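You operate a simulated robot arm through the tools that you are given. There is no shell and no other tool.

Carry out the task below with a simulated robot arm. There is one attempt and no reset: what you move stays moved.

## Task
Test the rye and put it on the plate the tester names.
Fine: the DRY or the DAMP plate; tester dial on its grain; one press of the test key. Set down upright: what you pick out.

The check looks at the end state, three seconds after you hand in, the way a careful person would. Anything else that was tipped, shoved, dropped, spilled or broken makes it a failure.

## Robot
A 6-joint arm with a three-finger gripper, fixed in place. Base frame: the origin is at the foot of the arm, x ahead of it, y to its left, z up. Units: cm, degrees, N and s.
Its first joint turns from -166.0 to 166.0 degrees. Payload 4.89 kg.
Tool frame: the origin (TCP) lies between the finger pads and is the grasp point; the fingertips stand 3 cm ahead of it; z points along the fingers, y is the line along which they close. The gripper opens to 16.4 cm. The gripper's body begins 12.5 cm behind the TCP.
Orientation is that of the tool frame in the base frame, as [roll, pitch, yaw] about the fixed x, y, z axes, in that order (R = Rz(yaw) Ry(pitch) Rx(roll)). With the fingers straight down and closing along the base's y, the tool's x points along the base's -x, its y along +y and its z along -z.

## Interface
- The arm moves only by the tool apply_moves. Its argument "plan" is a list of rows, each a list of 3 entries, a list of its own where there are three numbers: the shift along the tool's x, y, z in units of 300 mm (1.0 is 300 mm), then the turn, a rotation vector about the tool's x, y, z in units of 45 degrees (1.0 is 45 degrees), then the gripper command, from -1 (fully open) to 1 (shut), values between in proportion. In form: [[[x, y, z], [rx, ry, rz], fingers], ...]. A call has 1 to 20 rows; each row is the pose to reach, as a shift and turn from the pose commanded when the call began, along the tool's axes at that moment. A call with a number of a shift or a turn outside -1 to 1 is refused whole. Each row takes 0.2 s and may step no farther than 5 cm and 8.6 degrees from the row before; otherwise, or with a gripper value out of range, the whole call is refused. Where a pose cannot be reached the arm comes as near as it can. A force on the tool above 40 N (or 10 N above the force at the start of the call, whichever is more), or a blocked arm, ends the call early, and 0.2 s more pass. The fingers move at their own pace (about 10.8 cm/s each) and stop on an object; they squeeze with about 21 N. The grip force told is the motor's: it shows also when the fingers shut on nothing. Time passes only in rows, and 0.2 s behind the last, so rows that repeat a pose let the fingers close. The reply holds the time, the measured pose of the TCP, the force on the tool along the base axes, the opening and the grip force, in the units named above and with some noise, with the torque about the TCP (base axes, N m) and any sound that the robot's microphone picked up, and new pictures: "pictures" is both (left out), scene, wrist or none.
- Cameras (640 x 400 px; columns grow to the right, rows downward): "scene" is fixed at [21.91, 64.96, 162.23]; the picture's right is [-0.89, -0.45, 0.00], its down [-0.21, 0.42, -0.88] and it looks along [0.39, -0.79, -0.47] (base axes); focal length 347 px, centre (320, 200). "wrist" rides on the gripper at [7.6, -0.2, -15.2] in the tool frame; the picture's right is [0.02, 1.00, 0.00], its down [-0.88, 0.02, -0.47] and it looks along [-0.47, 0.01, 0.88] (tool axes); focal length 247 px, centre (320, 200). There is no depth. A picture from a camera that has moved, and an enlarged one, comes with that camera's place and axes in the base frame and with its lens.
- move_column(by): slides the trunk up (or, below 0, down) by that many cm; the arm rides with it, the base frame stays. It gives what a move gives, with no picture.
- zoom(camera, box): a new picture of the part [left, top, right, bottom] of that camera's present view, enlarged. The clock stands still meanwhile.
- hand_in(): hands the job in; it is judged then, once.

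Places have to be worked out from the pictures, the camera data and where the tool is seen. Open the gripper and draw the arm clear of the work before you hand the job in, unless the task says otherwise.

The tools are called after "Call:" as name(argument=value, ...) on one line, values as JSON. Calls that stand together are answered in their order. apply_moves: Moves the arm, as the interface text tells. Its arguments: {"type":"object","properties":{"plan":{"type":"array","items":{"type":"array"}},"pictures":{"type":"string","enum":["both","scene","wrist","none"]}},"required":["plan"]} The other tools are called the same way: move_column (by) slides the trunk up or down; zoom (camera, box) takes an enlarged picture of a part of a camera's view; hand_in () hands the job in.

At the start:

```text
time: 0.0
tcp_pos: [58.33, -15.44, 121.71]
tcp_rot: [180.0, 0.0, 180.0]
ft_force: [0.1, 1.2, -0.2]
moment: [-0.04, -0.03, 0.0]
opening: 16.39
grip_force: 0.1
trunk travel left (down, up): [-17.5, 21.5]
```

scene: 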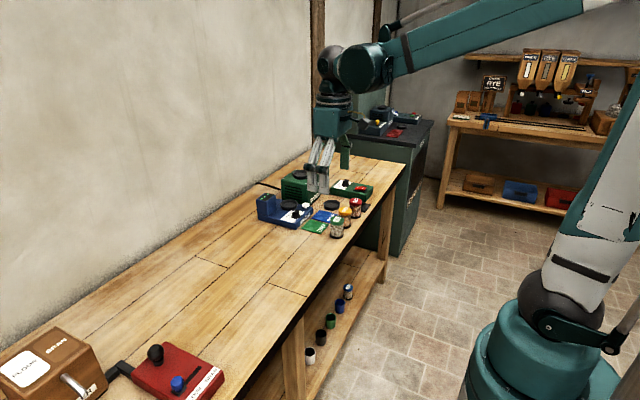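
wrist: 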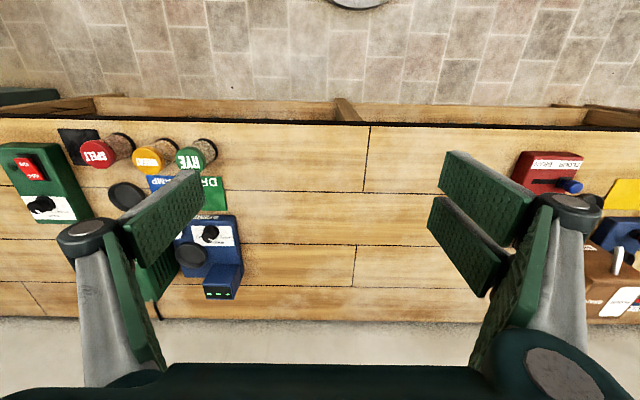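

The rye jar (green lid) appears near the blue tester on the bench. I zoom in on both cameras to see the details.

Call:
zoom(camera="scene", box=[240, 150, 400, 250])

Call:
zoom(camera="wrist", box=[0, 110, 320, 310])

Call:
zoom(camera="scene", box=[0, 300, 240, 400])

```text
4.00 times, centred on (320, 200) of scene
camera zoom: at [21.91, 64.96, 162.23], right [-0.89, -0.45, 0.0], down [-0.21, 0.42, -0.88], along [0.39, -0.79, -0.47], focal length 1389 px, centre (320, 200)
```

zoom: 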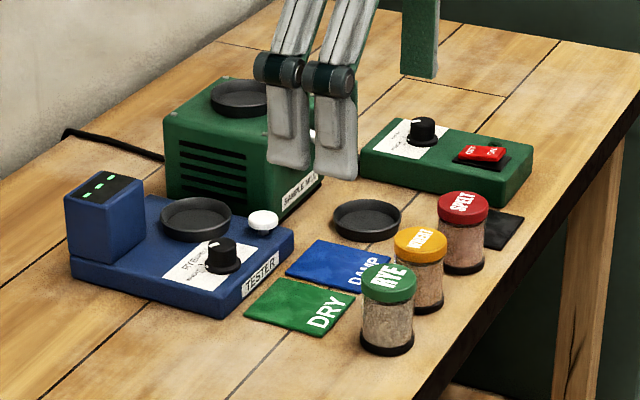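

```text
2.00 times, centred on (160, 210) of wrist
camera zoom: at [50.82, -15.67, 136.94], right [-0.02, 1.0, 0.0], down [0.88, 0.02, 0.47], along [0.47, 0.01, -0.88], focal length 494 px, centre (640, 180)
```

zoom: 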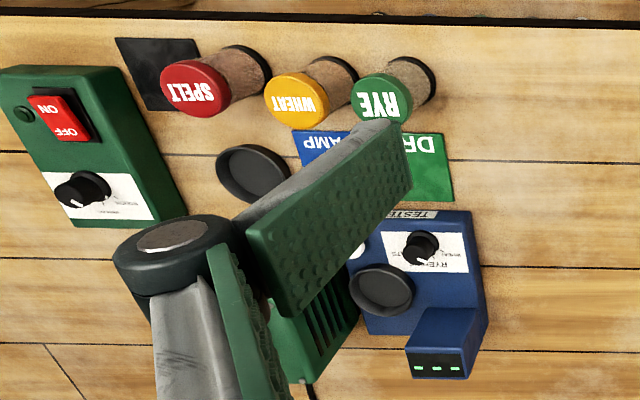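

```text
2.67 times, centred on (120, 350) of scene
camera zoom: at [21.91, 64.96, 162.23], right [-0.89, -0.45, 0.0], down [-0.21, 0.42, -0.88], along [0.39, -0.79, -0.47], focal length 926 px, centre (853, -200)
```

zoom: 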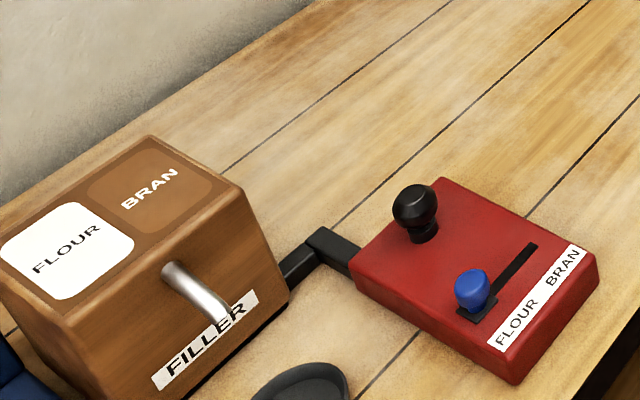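

From triangulation, the rye lid is at about (66,-39,93.5), the bench top at about z 86, the tester knob at about (84,-39,92) and the tester pan at about (91,-45.5,90.5). I move the wrist camera over the tester to read the dial and display.

Call:
apply_moves(plan=[[[-0.056, -0.117, 0.046], [0, 0, 0], -1], [[-0.111, -0.234, 0.092], [0, 0, 0], -1], [[-0.167, -0.351, 0.138], [0, 0, 0], -1], [[-0.223, -0.469, 0.185], [0, 0, 0], -1], [[-0.279, -0.586, 0.231], [0, 0, 0], -1], [[-0.334, -0.703, 0.277], [0, 0, 0], -1], [[-0.39, -0.82, 0.323], [0, 0, 0], -1]])

```text
time: 1.6
tcp_pos: [70.03, -39.9, 111.97]
tcp_rot: [180.0, 0.0, -179.8]
ft_force: [-1.3, 0.8, 1.3]
moment: [-0.18, -0.17, 0.02]
opening: 16.4
grip_force: 0.1
trunk travel left (down, up): [-17.5, 21.5]
camera wrist: at [62.47, -40.07, 127.17], right [-0.02, 1.0, 0.0], down [0.88, 0.02, 0.47], along [0.47, 0.01, -0.88], focal length 247 px, centre (320, 200)
```

scene: 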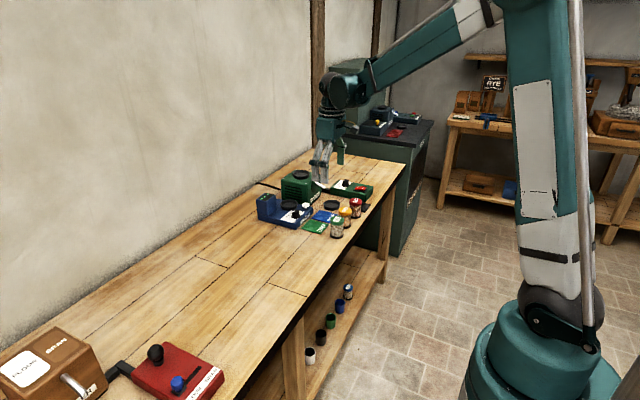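
wrist: 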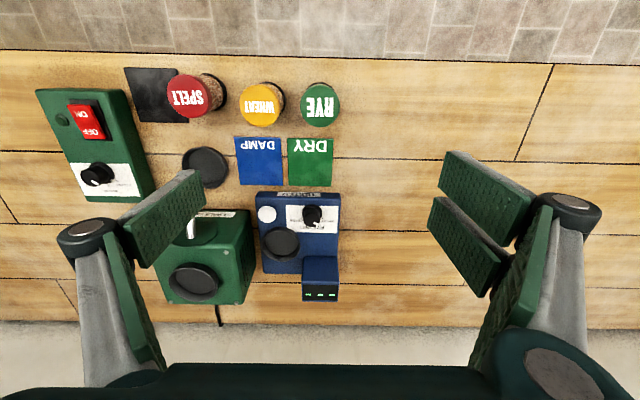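

The view now shows the tester clearly, so I zoom in to read its dial, display and labels.

Call:
zoom(camera="wrist", box=[230, 180, 370, 310])

Call:
zoom(camera="wrist", box=[20, 60, 360, 200])

Call:
zoom(camera="scene", box=[250, 185, 330, 235])

Call:
zoom(camera="scene", box=[440, 40, 640, 165])

```text
3.08 times, centred on (300, 245) of wrist
camera zoom: at [62.47, -40.07, 127.17], right [-0.02, 1.0, 0.0], down [0.88, 0.02, 0.47], along [0.47, 0.01, -0.88], focal length 760 px, centre (382, 62)
```

zoom: 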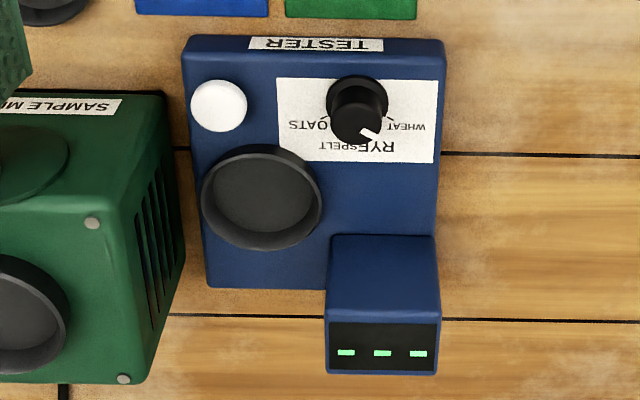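

```text
1.88 times, centred on (190, 130) of wrist
camera zoom: at [62.47, -40.07, 127.17], right [-0.02, 1.0, 0.0], down [0.88, 0.02, 0.47], along [0.47, 0.01, -0.88], focal length 465 px, centre (565, 332)
```

zoom: 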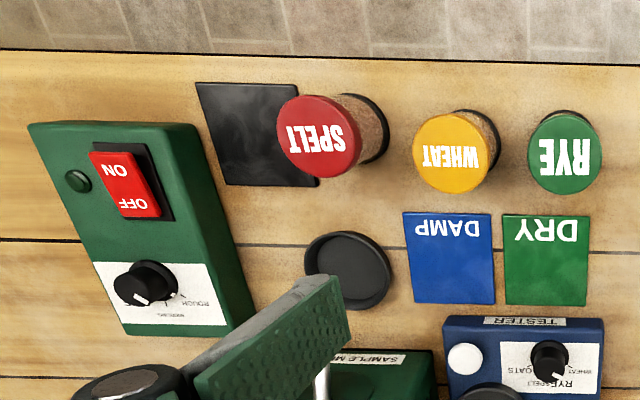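

```text
8.00 times, centred on (290, 210) of scene
camera zoom: at [21.91, 64.96, 162.23], right [-0.89, -0.45, 0.0], down [-0.21, 0.42, -0.88], along [0.39, -0.79, -0.47], focal length 2778 px, centre (560, 120)
```

zoom: 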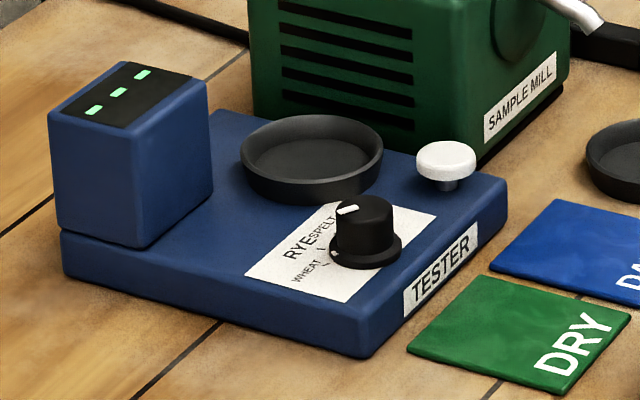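

```text
3.20 times, centred on (540, 102) of scene
camera zoom: at [21.91, 64.96, 162.23], right [-0.89, -0.45, 0.0], down [-0.21, 0.42, -0.88], along [0.39, -0.79, -0.47], focal length 1111 px, centre (-384, 512)
```

zoom: 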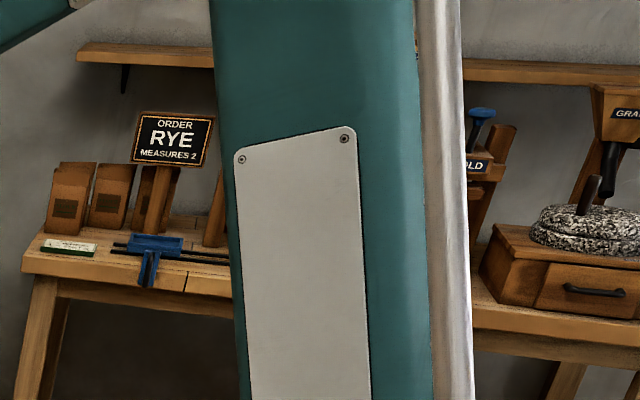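

The dial order from the robot's side is WHEAT, RYE, SPELT, OATS. The pointer looks near RYE, but I can't tell exactly. I lower the camera for a closer view.

Call:
apply_moves(plan=[[[-0.089, 0, 0.111], [0, 0, 0], -1], [[-0.178, 0, 0.222], [0, 0, 0], -1], [[-0.267, 0, 0.333], [0, 0, 0], -1]])

Call:
zoom(camera="wrist", box=[220, 120, 380, 220])

```text
time: 2.4
tcp_pos: [77.78, -40.11, 102.02]
tcp_rot: [-180.0, 0.0, 179.8]
ft_force: [-1.7, 0.7, 1.9]
moment: [-0.01, -0.28, 0.06]
opening: 16.38
grip_force: 0.1
trunk travel left (down, up): [-17.5, 21.5]
camera wrist: at [70.19, -40.22, 117.27], right [-0.02, 1.0, 0.0], down [0.88, 0.02, 0.47], along [0.47, 0.01, -0.88], focal length 247 px, centre (320, 200)
```

scene: 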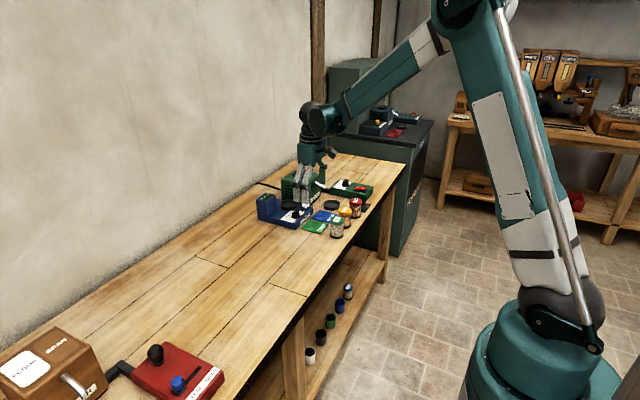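
wrist: 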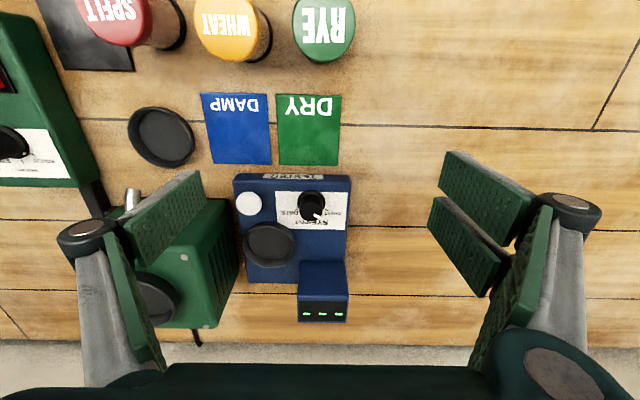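

```text
4.00 times, centred on (300, 170) of wrist
camera zoom: at [70.19, -40.22, 117.27], right [-0.02, 1.0, 0.0], down [0.88, 0.02, 0.47], along [0.47, 0.01, -0.88], focal length 988 px, centre (400, 320)
```

zoom: 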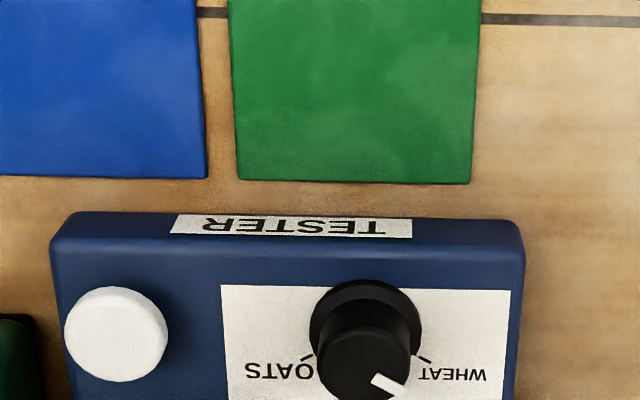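

I zoom lower to see the dial itself.

Call:
zoom(camera="wrist", box=[270, 180, 360, 236])

Call:
zoom(camera="wrist", box=[120, 80, 376, 240])

Call:
zoom(camera="scene", box=[250, 155, 362, 225])

```text
7.11 times, centred on (315, 208) of wrist
camera zoom: at [70.19, -40.22, 117.27], right [-0.02, 1.0, 0.0], down [0.88, 0.02, 0.47], along [0.47, 0.01, -0.88], focal length 1756 px, centre (356, 143)
```

zoom: 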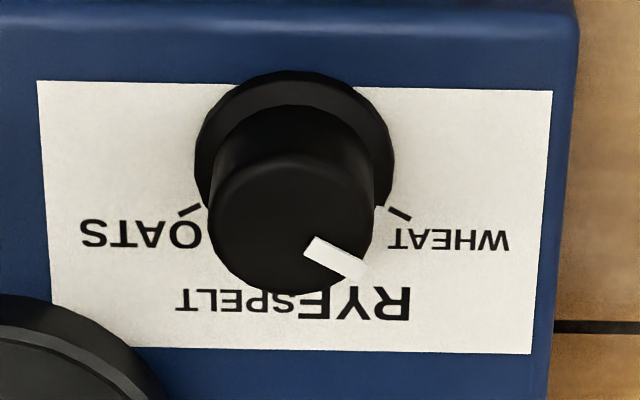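

```text
2.50 times, centred on (248, 160) of wrist
camera zoom: at [70.19, -40.22, 117.27], right [-0.02, 1.0, 0.0], down [0.88, 0.02, 0.47], along [0.47, 0.01, -0.88], focal length 617 px, centre (500, 300)
```

zoom: 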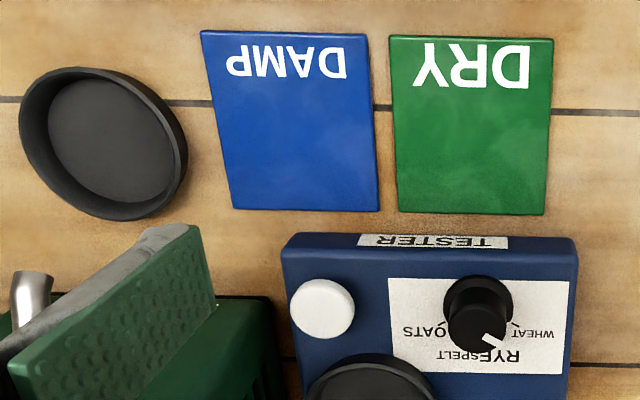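

```text
5.71 times, centred on (306, 190) of scene
camera zoom: at [21.91, 64.96, 162.23], right [-0.89, -0.45, 0.0], down [-0.21, 0.42, -0.88], along [0.39, -0.79, -0.47], focal length 1984 px, centre (400, 257)
```

zoom: 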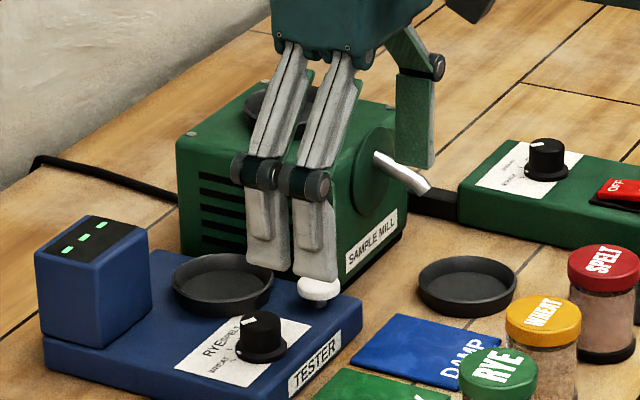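

The pointer seems to sit nearer WHEAT than RYE, so I take the tightest zooms I can to settle it.

Call:
zoom(camera="scene", box=[280, 202, 312, 222])

Call:
zoom(camera="wrist", box=[290, 184, 338, 214])

Call:
zoom(camera="scene", box=[328, 170, 376, 200])

```text
16.00 times, centred on (296, 212) of scene
camera zoom: at [21.91, 64.96, 162.23], right [-0.89, -0.45, 0.0], down [-0.21, 0.42, -0.88], along [0.39, -0.79, -0.47], focal length 5556 px, centre (704, 8)
```

zoom: 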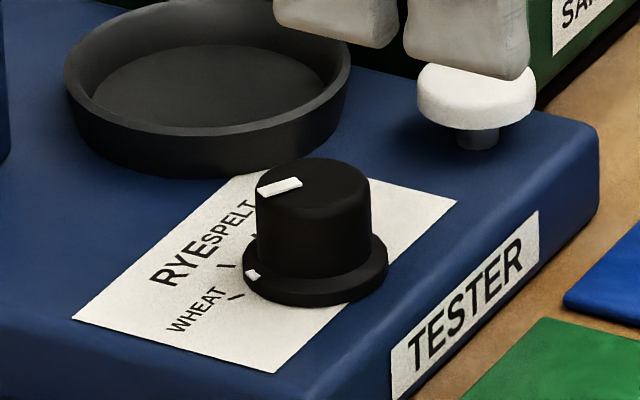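

```text
13.33 times, centred on (314, 199) of wrist
camera zoom: at [70.19, -40.22, 117.27], right [-0.02, 1.0, 0.0], down [0.88, 0.02, 0.47], along [0.47, 0.01, -0.88], focal length 3293 px, centre (400, 213)
```

zoom: 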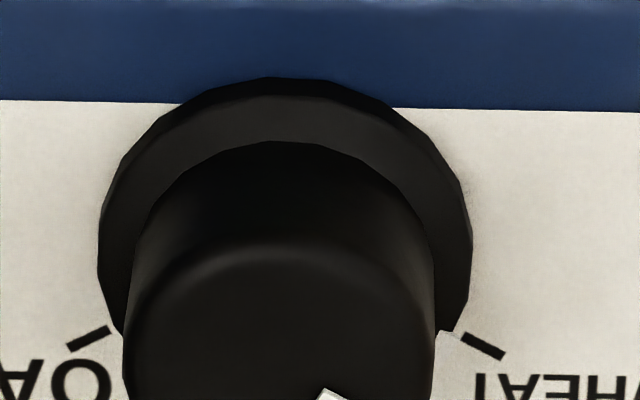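

```text
13.33 times, centred on (352, 185) of scene
camera zoom: at [21.91, 64.96, 162.23], right [-0.89, -0.45, 0.0], down [-0.21, 0.42, -0.88], along [0.39, -0.79, -0.47], focal length 4630 px, centre (-107, 400)
```

zoom: 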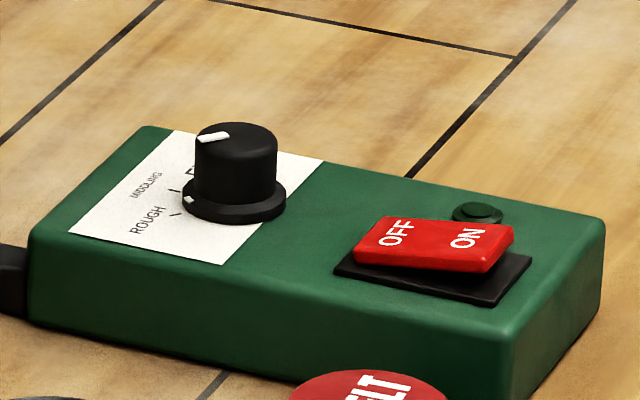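

The flange's index mark shows the dial is on WHEAT, so it must turn about 40° clockwise seen from above to reach RYE. The knob axis is near (85.9,-41.0) with its top at z≈91.2. I narrow the fingers and hover over the knob to check alignment.

Call:
apply_moves(plan=[[[-0.09, -0.01, 0.03], [0, 0, 0], 0.33], [[-0.18, -0.02, 0.09], [0, 0, 0], 0.33], [[-0.27, -0.03, 0.15], [0, 0, 0], 0.33], [[-0.27, -0.03, 0.15], [0, 0, 0], 0.33]])

Call:
zoom(camera="wrist", box=[200, 80, 440, 230])

Call:
zoom(camera="scene", box=[250, 165, 346, 225])

```text
time: 3.4
tcp_pos: [86.17, -40.88, 97.47]
tcp_rot: [-179.9, 0.0, -179.8]
ft_force: [0.9, -1.1, -2.0]
moment: [0.06, 0.1, 0.0]
opening: 5.5
grip_force: 0.0
trunk travel left (down, up): [-17.5, 21.5]
camera wrist: at [78.6, -41.18, 112.69], right [-0.02, 1.0, 0.0], down [0.88, 0.02, 0.47], along [0.47, 0.01, -0.88], focal length 247 px, centre (320, 200)
```

scene: 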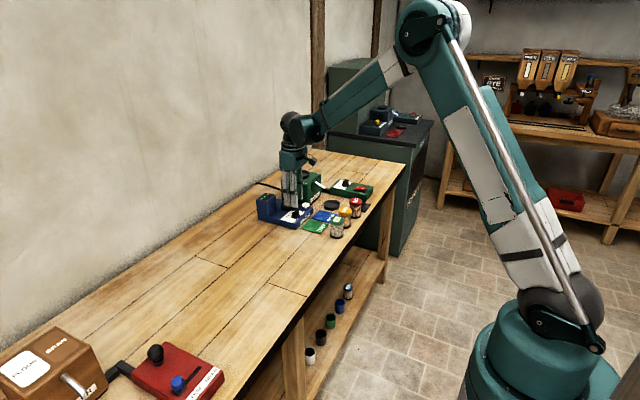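
wrist: 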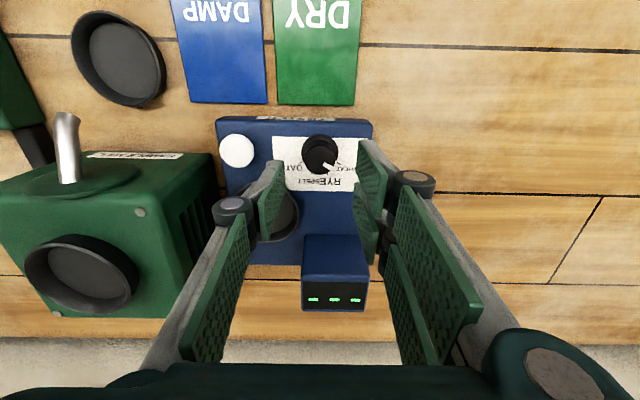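

```text
2.67 times, centred on (320, 155) of wrist
camera zoom: at [78.6, -41.18, 112.69], right [-0.02, 1.0, 0.0], down [0.88, 0.02, 0.47], along [0.47, 0.01, -0.88], focal length 659 px, centre (320, 320)
```

zoom: 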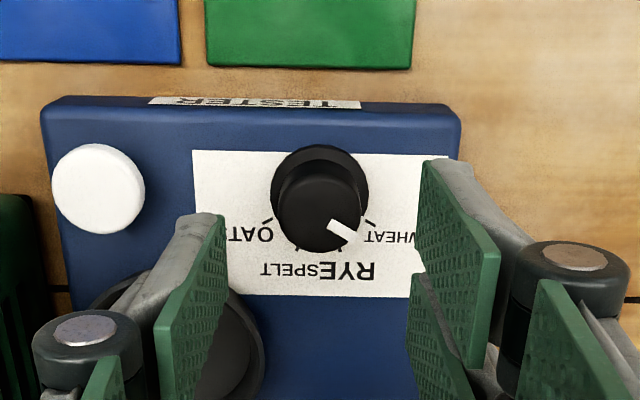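

```text
6.67 times, centred on (298, 195) of scene
camera zoom: at [21.91, 64.96, 162.23], right [-0.89, -0.45, 0.0], down [-0.21, 0.42, -0.88], along [0.39, -0.79, -0.47], focal length 2315 px, centre (467, 233)
```

zoom: 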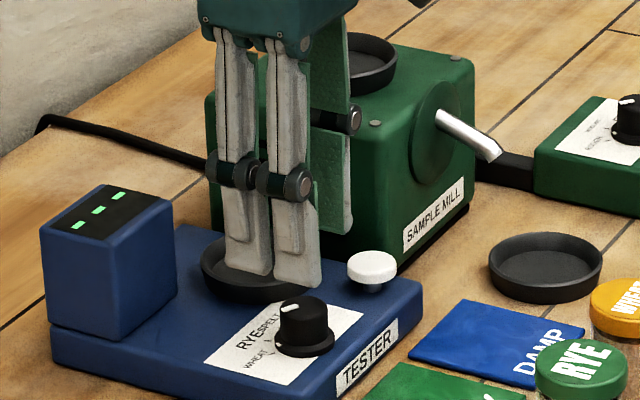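

The gripper actually has two fingers on the +y side and one on the -y side. It is centred on the knob at about (85.9,-41.0), and I descend around it with the fingers open.

Call:
apply_moves(plan=[[[0.008, -0.003, 0.06], [0, 0, 0], 0.33], [[0.008, -0.003, 0.11], [0, 0, 0], 0.33], [[0.008, -0.003, 0.15], [0, 0, 0], 0.33], [[0.008, -0.003, 0.165], [0, 0, 0], 0.33]])

Call:
zoom(camera="wrist", box=[200, 80, 440, 230])

Call:
zoom(camera="scene", box=[250, 165, 346, 225])

```text
time: 4.4
tcp_pos: [85.91, -40.94, 92.71]
tcp_rot: [179.9, 0.0, 180.0]
ft_force: [0.5, -0.2, -1.1]
moment: [0.01, -0.04, 0.01]
opening: 5.5
grip_force: 0.1
trunk travel left (down, up): [-17.5, 21.5]
camera wrist: at [78.39, -41.29, 107.8], right [-0.02, 1.0, 0.0], down [0.88, 0.02, 0.47], along [0.47, 0.01, -0.88], focal length 247 px, centre (320, 200)
```

scene: 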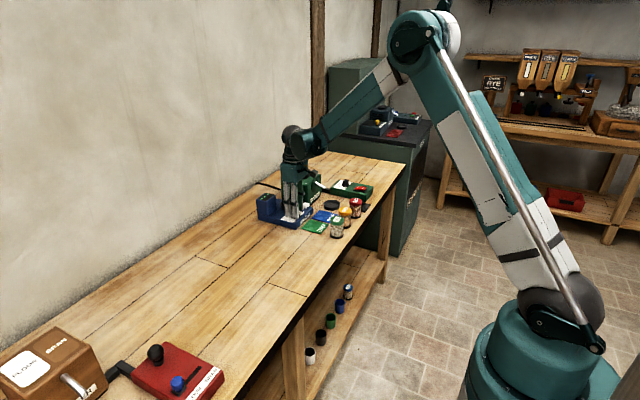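
wrist: 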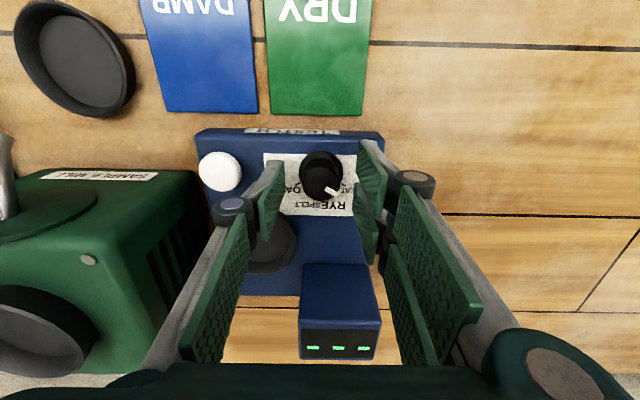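

```text
2.67 times, centred on (320, 155) of wrist
camera zoom: at [78.39, -41.29, 107.8], right [-0.02, 1.0, 0.0], down [0.88, 0.02, 0.47], along [0.47, 0.01, -0.88], focal length 659 px, centre (320, 320)
```

zoom: 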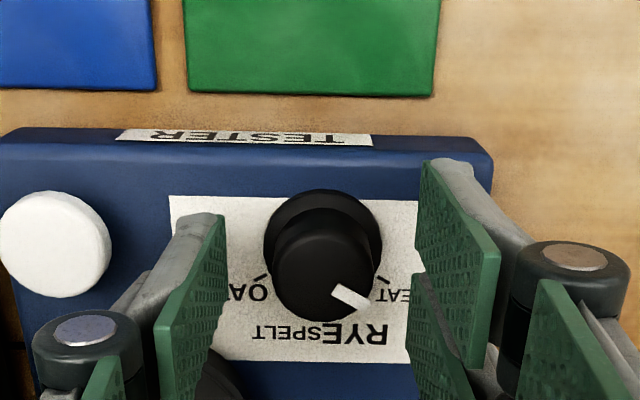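

```text
6.67 times, centred on (298, 195) of scene
camera zoom: at [21.91, 64.96, 162.23], right [-0.89, -0.45, 0.0], down [-0.21, 0.42, -0.88], along [0.39, -0.79, -0.47], focal length 2315 px, centre (467, 233)
```

zoom: 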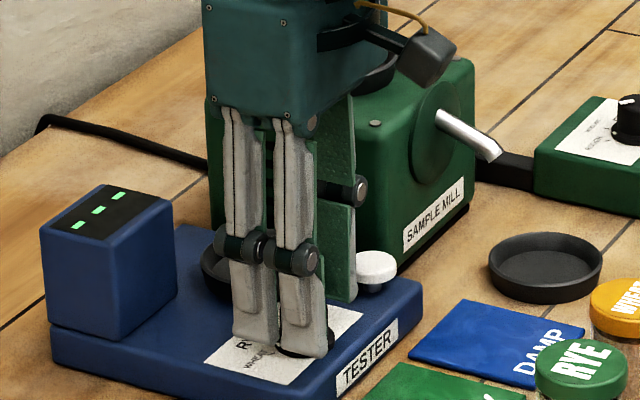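

The knob sits centred between the fingers, so I close the grip and check it before turning.

Call:
apply_moves(plan=[[[0, 0, 0.01], [0, 0, 0], 0.33], [[0, 0, 0.01], [0, 0, 0], 1], [[0, 0, 0.01], [0, 0, 0], 1], [[0, 0, 0.01], [0, 0, 0], 1]], pictures="wrist")

Call:
zoom(camera="wrist", box=[240, 105, 400, 205])

```text
time: 5.4
tcp_pos: [85.98, -40.98, 92.22]
tcp_rot: [-180.0, 0.0, -180.0]
ft_force: [-2.3, 5.7, -3.5]
moment: [0.17, -0.02, 0.01]
opening: 2.91
grip_force: 44.7
trunk travel left (down, up): [-17.5, 21.5]
camera wrist: at [78.43, -41.21, 107.48], right [-0.02, 1.0, 0.0], down [0.88, 0.02, 0.47], along [0.47, 0.01, -0.88], focal length 247 px, centre (320, 200)
```

wrist: 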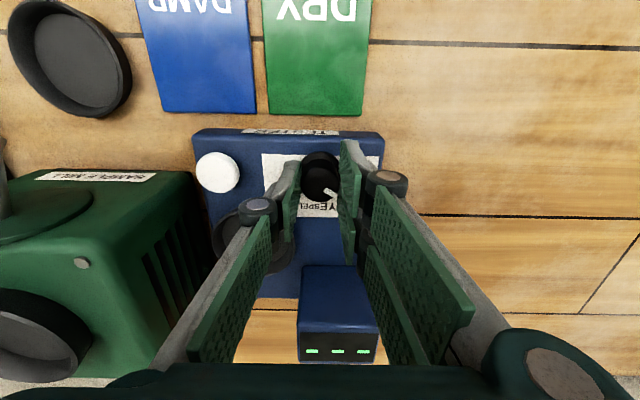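

```text
4.00 times, centred on (320, 155) of wrist
camera zoom: at [78.43, -41.21, 107.48], right [-0.02, 1.0, 0.0], down [0.88, 0.02, 0.47], along [0.47, 0.01, -0.88], focal length 988 px, centre (320, 380)
```

zoom: 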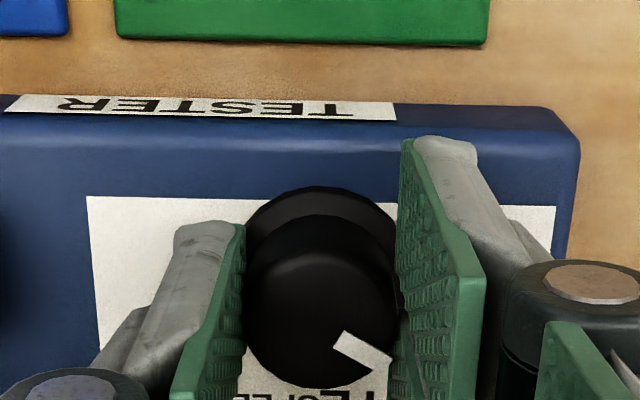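

The knob is gripped (2.9 cm opening, small side force). I turn the tool +40° about its z, which is clockwise from above.

Call:
apply_moves(plan=[[[0, 0, 0], [0, 0, 0.16], 1], [[0, 0, 0], [0, 0, 0.32], 1], [[0, 0, 0], [0, 0, 0.48], 1], [[0, 0, 0], [0, 0, 0.64], 1], [[0, 0, 0], [0, 0, 0.8], 1], [[0, 0, 0], [0, 0, 0.89], 1], [[0, 0, 0], [0, 0, 0.89], 1]])

Call:
zoom(camera="wrist", box=[240, 105, 400, 205])

Call:
zoom(camera="scene", box=[250, 165, 346, 225])

```text
time: 7.2
tcp_pos: [86.09, -40.71, 92.3]
tcp_rot: [179.9, -0.2, 140.0]
ft_force: [2.8, 5.7, -5.9]
moment: [0.19, -0.24, 0.01]
opening: 2.87
grip_force: 44.7
trunk travel left (down, up): [-17.5, 21.5]
stopped in row 7: the force on the tool passed its limit at 41 N (the readings are from after the stop); the commanded pose is now the measured one
camera wrist: at [80.17, -36.13, 107.49], right [0.63, 0.78, 0.0], down [0.69, -0.55, 0.47], along [0.37, -0.29, -0.88], focal length 247 px, centre (320, 200)
```

scene: 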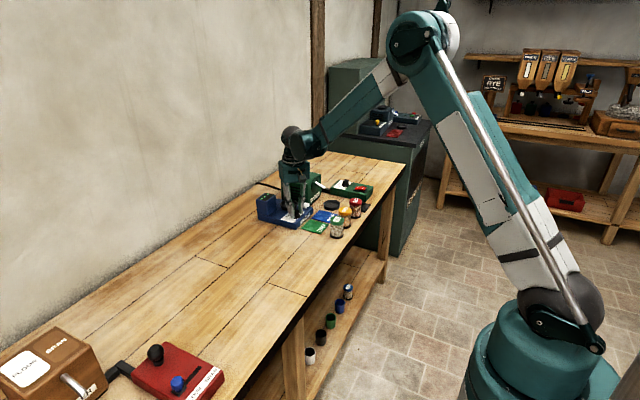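
wrist: 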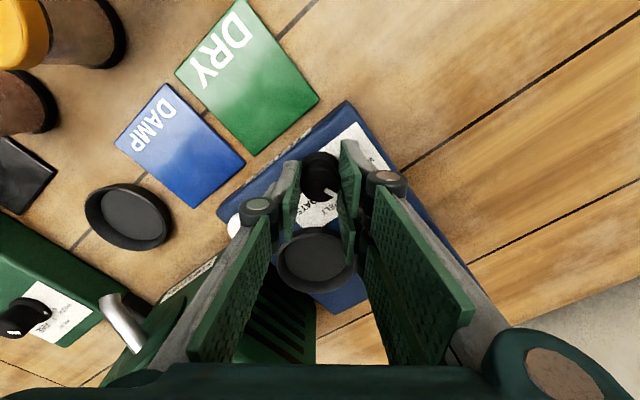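

```text
4.00 times, centred on (320, 155) of wrist
camera zoom: at [80.17, -36.13, 107.49], right [0.63, 0.78, 0.0], down [0.69, -0.55, 0.47], along [0.37, -0.29, -0.88], focal length 988 px, centre (320, 380)
```

zoom: 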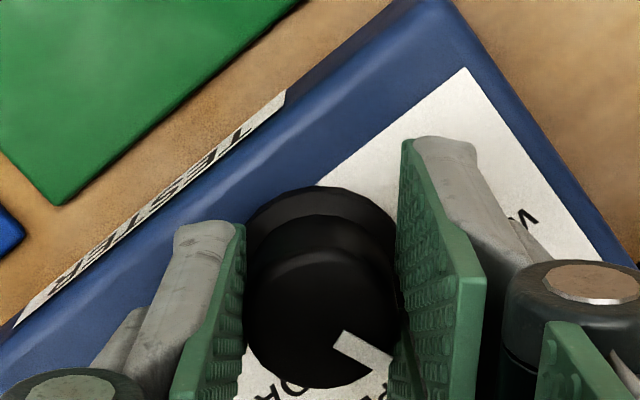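

```text
6.67 times, centred on (298, 195) of scene
camera zoom: at [21.91, 64.96, 162.23], right [-0.89, -0.45, 0.0], down [-0.21, 0.42, -0.88], along [0.39, -0.79, -0.47], focal length 2315 px, centre (467, 233)
```

zoom: 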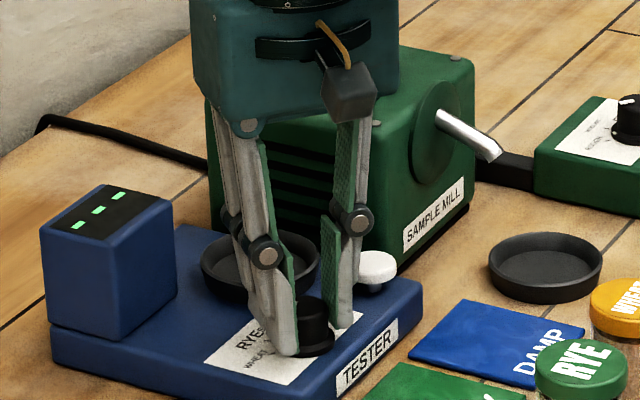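

The knob turned with the fingers to yaw 140°, and the call stopped at the force limit at the very end of the turn. I release and rise to inspect the dial.

Call:
apply_moves(plan=[[[0, 0, 0], [0, 0, 0], 0.33], [[0, 0, 0], [0, 0, 0], 0.33], [[0, 0, -0.05], [0, 0, 0], 0.33], [[0, 0, -0.15], [0, 0, 0], 0.33], [[0, 0, -0.3], [0, 0, 0], 0.33]])

Call:
zoom(camera="scene", box=[280, 202, 312, 222])

Call:
zoom(camera="wrist", box=[240, 85, 400, 185])

```text
time: 8.4
tcp_pos: [85.97, -40.71, 101.5]
tcp_rot: [179.9, -0.1, 140.0]
ft_force: [0.5, -0.4, -0.9]
moment: [0.09, 0.21, -0.02]
opening: 5.5
grip_force: 0.1
trunk travel left (down, up): [-17.5, 21.5]
camera wrist: at [80.16, -36.1, 116.59], right [0.63, 0.78, 0.0], down [0.69, -0.55, 0.47], along [0.37, -0.29, -0.88], focal length 247 px, centre (320, 200)
```

scene: 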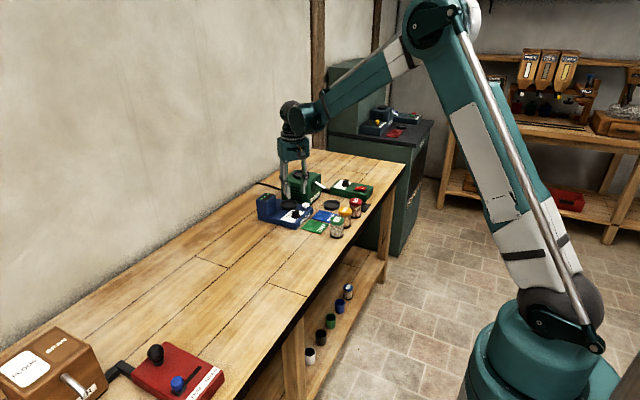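
wrist: 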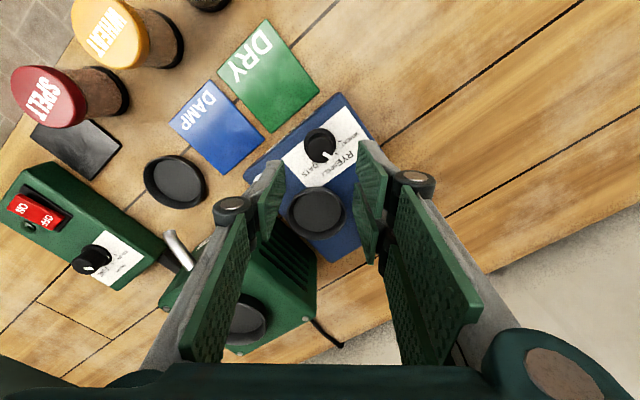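

```text
16.00 times, centred on (296, 212) of scene
camera zoom: at [21.91, 64.96, 162.23], right [-0.89, -0.45, 0.0], down [-0.21, 0.42, -0.88], along [0.39, -0.79, -0.47], focal length 5556 px, centre (704, 8)
```

zoom: 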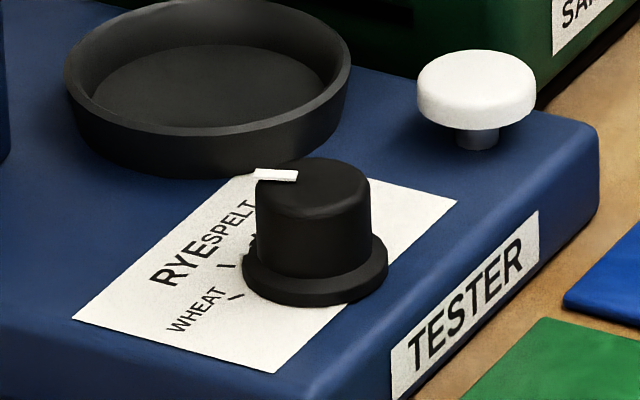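

```text
4.00 times, centred on (320, 135) of wrist
camera zoom: at [80.16, -36.1, 116.59], right [0.63, 0.78, 0.0], down [0.69, -0.55, 0.47], along [0.37, -0.29, -0.88], focal length 988 px, centre (320, 460)
```

zoom: 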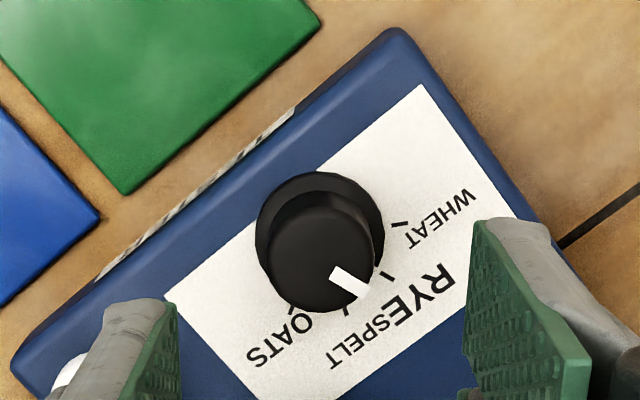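

The pointer now looks close to RYE. I take tighter zooms to check how close.

Call:
zoom(camera="wrist", box=[296, 120, 344, 150])

Call:
zoom(camera="wrist", box=[296, 135, 344, 165])

Call:
zoom(camera="scene", box=[288, 208, 304, 218])

```text
13.33 times, centred on (320, 135) of wrist
camera zoom: at [80.16, -36.1, 116.59], right [0.63, 0.78, 0.0], down [0.69, -0.55, 0.47], along [0.37, -0.29, -0.88], focal length 3293 px, centre (320, 1067)
```

zoom: 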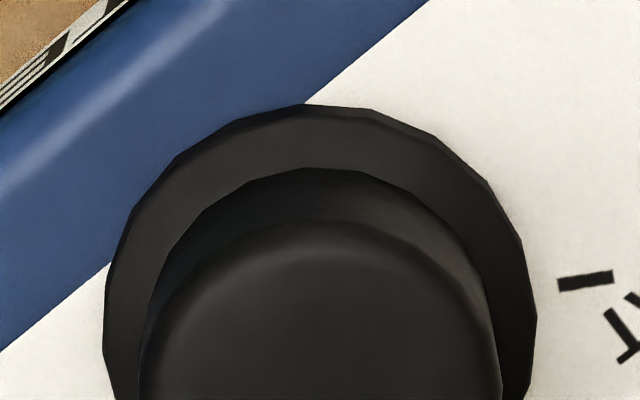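

```text
13.33 times, centred on (320, 150) of wrist
camera zoom: at [80.16, -36.1, 116.59], right [0.63, 0.78, 0.0], down [0.69, -0.55, 0.47], along [0.37, -0.29, -0.88], focal length 3293 px, centre (320, 867)
```

zoom: 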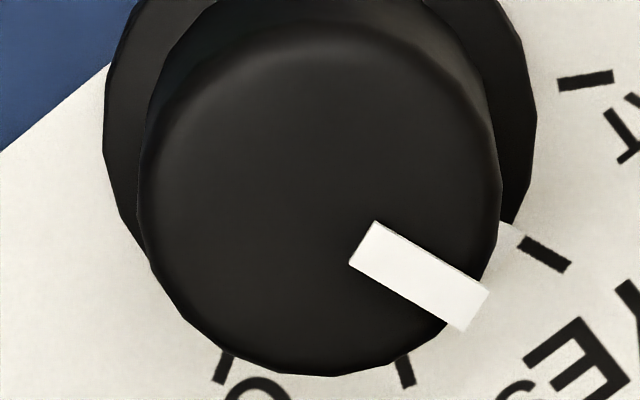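

```text
16.00 times, centred on (296, 213) of scene
camera zoom: at [21.91, 64.96, 162.23], right [-0.89, -0.45, 0.0], down [-0.21, 0.42, -0.88], along [0.39, -0.79, -0.47], focal length 5556 px, centre (704, -8)
```

zoom: 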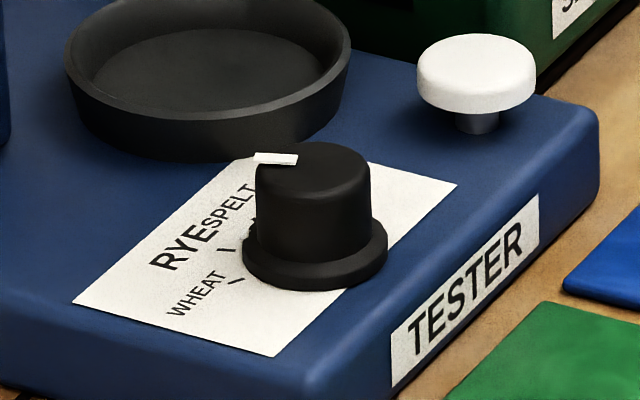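

The flange index mark lines up with the RYE tick, so the dial is set. The pan is at about (91.8,-46.4), 103 cm from the base axis, so I test whether the arm reaches above it with the tool straight down.

Call:
apply_moves(plan=[[[-0.135, -0.01, -0.025], [0, 0, 0], 0.1], [[-0.27, -0.021, -0.05], [0, 0, 0], 0.1], [[-0.27, -0.021, -0.05], [0, 0, 0], 0.1]])

Call:
zoom(camera="wrist", box=[160, 60, 480, 260])

Call:
zoom(camera="scene", box=[250, 165, 346, 225])

```text
time: 9.2
tcp_pos: [92.02, -46.75, 102.88]
tcp_rot: [-179.9, -0.1, 140.0]
ft_force: [1.0, -0.7, -0.2]
moment: [0.07, 0.1, 0.01]
opening: 7.39
grip_force: 0.1
trunk travel left (down, up): [-17.5, 21.5]
camera wrist: at [86.11, -41.99, 118.12], right [0.63, 0.78, 0.0], down [0.69, -0.55, 0.47], along [0.37, -0.3, -0.88], focal length 247 px, centre (320, 200)
```

scene: 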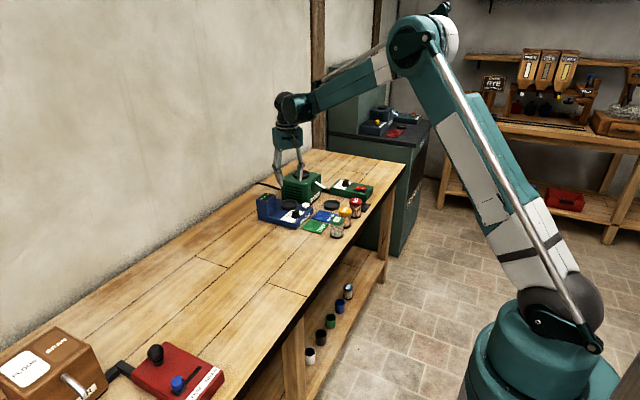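
wrist: 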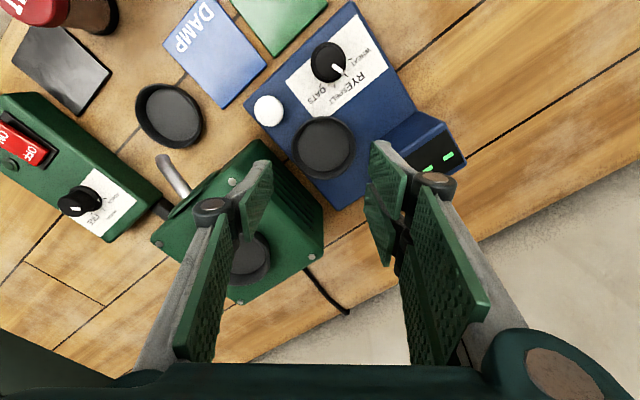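

```text
2.00 times, centred on (320, 160) of wrist
camera zoom: at [86.11, -41.99, 118.12], right [0.63, 0.78, 0.0], down [0.69, -0.55, 0.47], along [0.37, -0.3, -0.88], focal length 494 px, centre (320, 280)
```

zoom: 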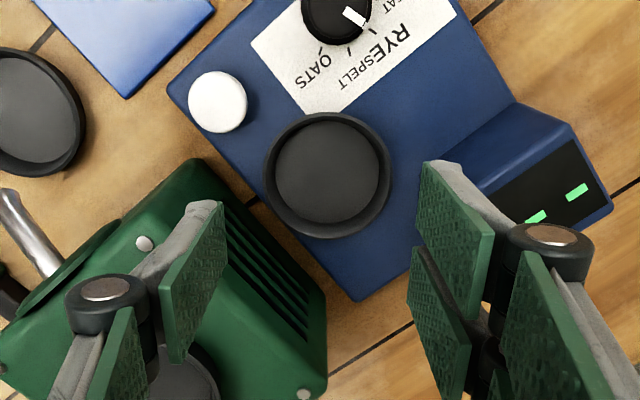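

```text
6.67 times, centred on (298, 195) of scene
camera zoom: at [21.91, 64.96, 162.23], right [-0.89, -0.45, 0.0], down [-0.21, 0.42, -0.88], along [0.39, -0.79, -0.47], focal length 2315 px, centre (467, 233)
```

zoom: 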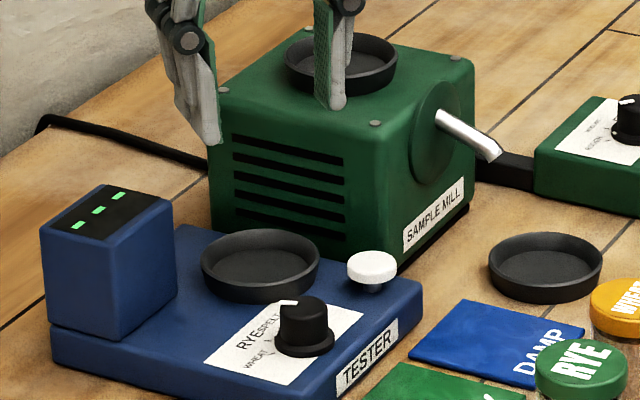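

The arm reaches over the pan with the tool straight down, so no tilt is needed. I estimate the pan rim centre at (92.6,-46.7,90.1). Next I hover over the rye jar near (66.7,-40) at the same yaw to locate it precisely.

Call:
apply_moves(plan=[[[0.132, -0.062, -0.037], [0, 0, 0], 0.12], [[0.264, -0.123, -0.037], [0, 0, 0], 0.12], [[0.396, -0.185, -0.037], [0, 0, 0], 0.12], [[0.527, -0.247, -0.037], [0, 0, 0], 0.12], [[0.659, -0.308, -0.037], [0, 0, 0], 0.12], [[0.791, -0.37, -0.037], [0, 0, 0], 0.12], [[0.791, -0.37, -0.037], [0, 0, 0], 0.12]])

Call:
zoom(camera="wrist", box=[160, 60, 480, 260])

Call:
zoom(camera="scene", box=[282, 175, 378, 245])

```text
time: 10.8
tcp_pos: [66.37, -39.73, 103.72]
tcp_rot: [-180.0, 0.1, 140.1]
ft_force: [-1.7, 0.5, 1.0]
moment: [-0.09, -0.09, 0.01]
opening: 7.21
grip_force: 0.1
trunk travel left (down, up): [-17.5, 21.5]
camera wrist: at [60.51, -35.04, 118.99], right [0.63, 0.78, 0.0], down [0.69, -0.55, 0.47], along [0.37, -0.3, -0.88], focal length 247 px, centre (320, 200)
```

scene: 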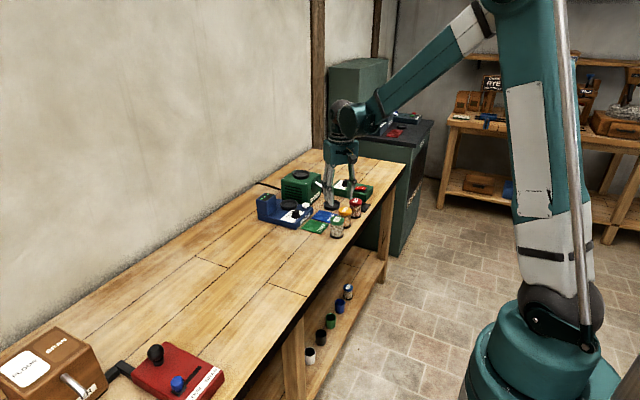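
wrist: 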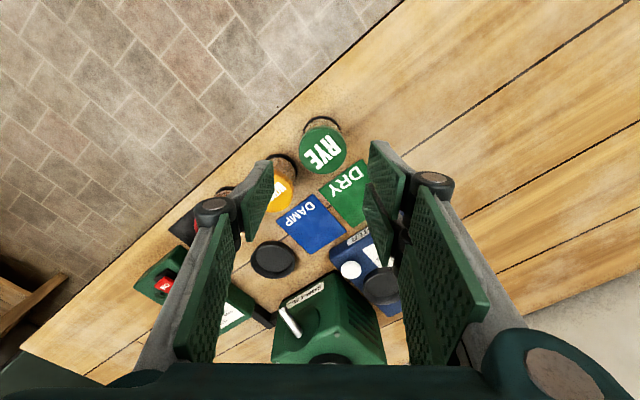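

```text
2.00 times, centred on (320, 160) of wrist
camera zoom: at [60.51, -35.04, 118.99], right [0.63, 0.78, 0.0], down [0.69, -0.55, 0.47], along [0.37, -0.3, -0.88], focal length 494 px, centre (320, 280)
```

zoom: 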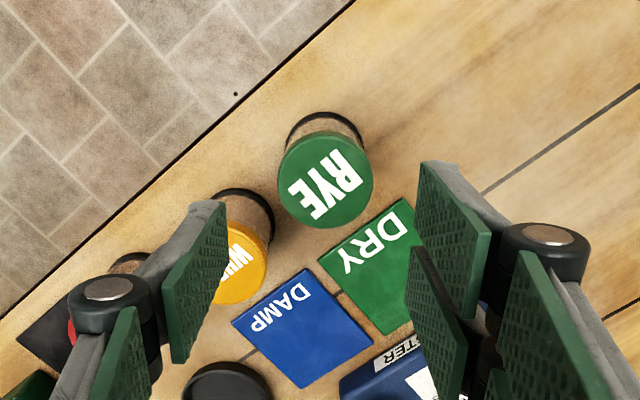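

```text
5.71 times, centred on (330, 210) of scene
camera zoom: at [21.91, 64.96, 162.23], right [-0.89, -0.45, 0.0], down [-0.21, 0.42, -0.88], along [0.39, -0.79, -0.47], focal length 1984 px, centre (263, 143)
```

zoom: 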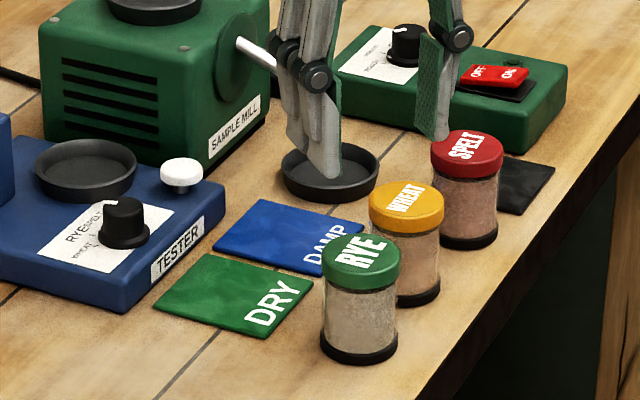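

I place the rye lid at (66.9,-39.8,92.9), 5.2 cm across, with the jar bottom at z≈85.5. I descend straight down around it to TCP z≈90.6 without closing yet.

Call:
apply_moves(plan=[[[-0.015, 0.008, 0.1], [0, 0, 0], 0.12], [[-0.015, 0.008, 0.2], [0, 0, 0], 0.12], [[-0.015, 0.008, 0.3], [0, 0, 0], 0.12], [[-0.015, 0.008, 0.38], [0, 0, 0], 0.12], [[-0.015, 0.008, 0.437], [0, 0, 0], 0.12], [[-0.015, 0.008, 0.437], [0, 0, 0], 0.12]])

Call:
zoom(camera="wrist", box=[160, 60, 480, 260])

Call:
zoom(camera="scene", box=[298, 180, 378, 245])

```text
time: 12.2
tcp_pos: [66.85, -39.91, 90.76]
tcp_rot: [179.9, -0.1, 140.1]
ft_force: [0.4, 0.4, 0.6]
moment: [-0.03, -0.02, -0.01]
opening: 7.23
grip_force: 0.1
trunk travel left (down, up): [-17.5, 21.5]
camera wrist: at [60.96, -35.21, 105.94], right [0.63, 0.78, 0.0], down [0.69, -0.55, 0.47], along [0.37, -0.3, -0.88], focal length 247 px, centre (320, 200)
```

scene: 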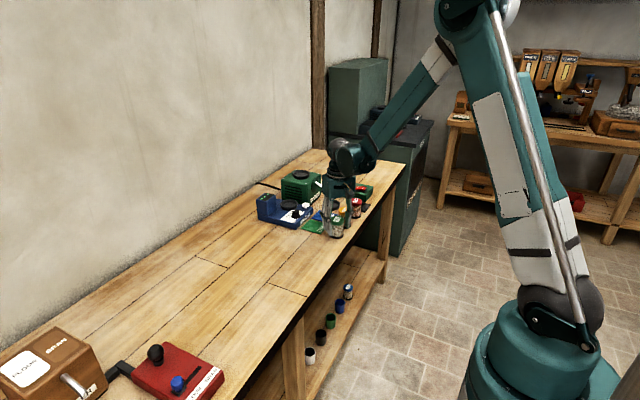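
wrist: 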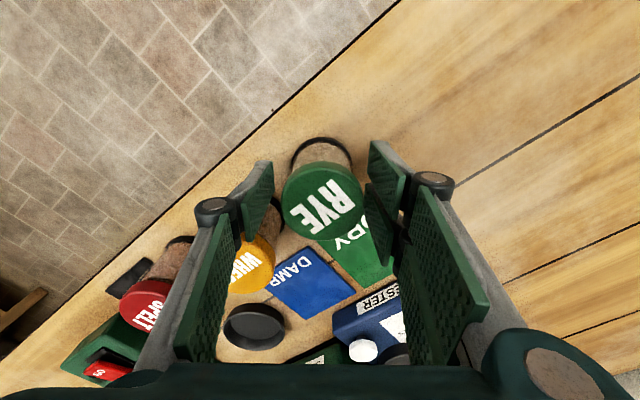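

```text
2.00 times, centred on (320, 160) of wrist
camera zoom: at [60.96, -35.21, 105.94], right [0.63, 0.78, 0.0], down [0.69, -0.55, 0.47], along [0.37, -0.3, -0.88], focal length 494 px, centre (320, 280)
```

zoom: 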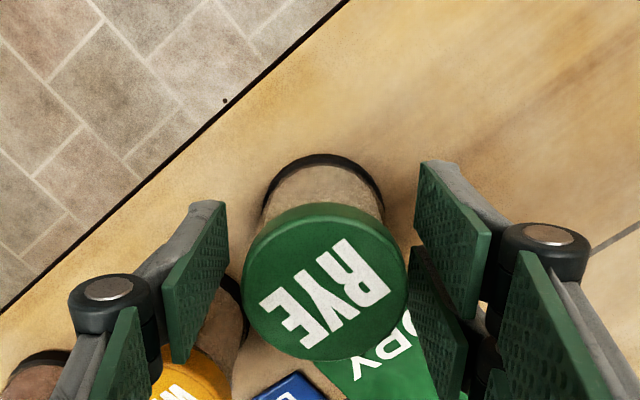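

```text
6.15 times, centred on (338, 212) of scene
camera zoom: at [21.91, 64.96, 162.23], right [-0.89, -0.45, 0.0], down [-0.21, 0.42, -0.88], along [0.39, -0.79, -0.47], focal length 2137 px, centre (209, 123)
```

zoom: 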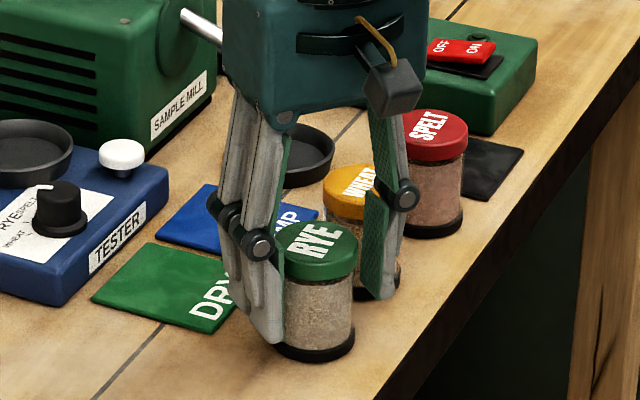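

The jar is centred between the fingers and WHEAT is clear. I nudge 0.3 cm toward the robot and close on the jar.

Call:
apply_moves(plan=[[[0.01, 0, 0], [0, 0, 0], 0.12], [[0.01, 0, 0], [0, 0, 0], 0.4], [[0.01, 0, 0], [0, 0, 0], 1], [[0.01, 0, 0], [0, 0, 0], 1], [[0.01, 0, 0], [0, 0, 0], 1]], pictures="wrist")

```text
time: 13.4
tcp_pos: [66.63, -39.74, 90.89]
tcp_rot: [180.0, 0.0, 140.0]
ft_force: [0.9, 1.7, 2.6]
moment: [0.09, 0.06, -0.02]
opening: 5.25
grip_force: 21.0
trunk travel left (down, up): [-17.5, 21.5]
camera wrist: at [60.71, -35.04, 105.99], right [0.63, 0.78, 0.0], down [0.69, -0.55, 0.47], along [0.37, -0.3, -0.88], focal length 247 px, centre (320, 200)
```

wrist: 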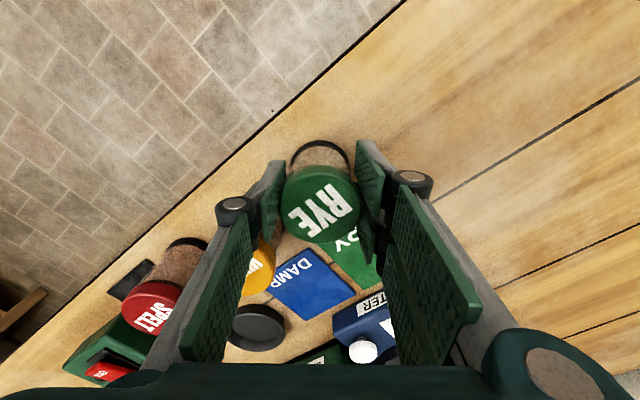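

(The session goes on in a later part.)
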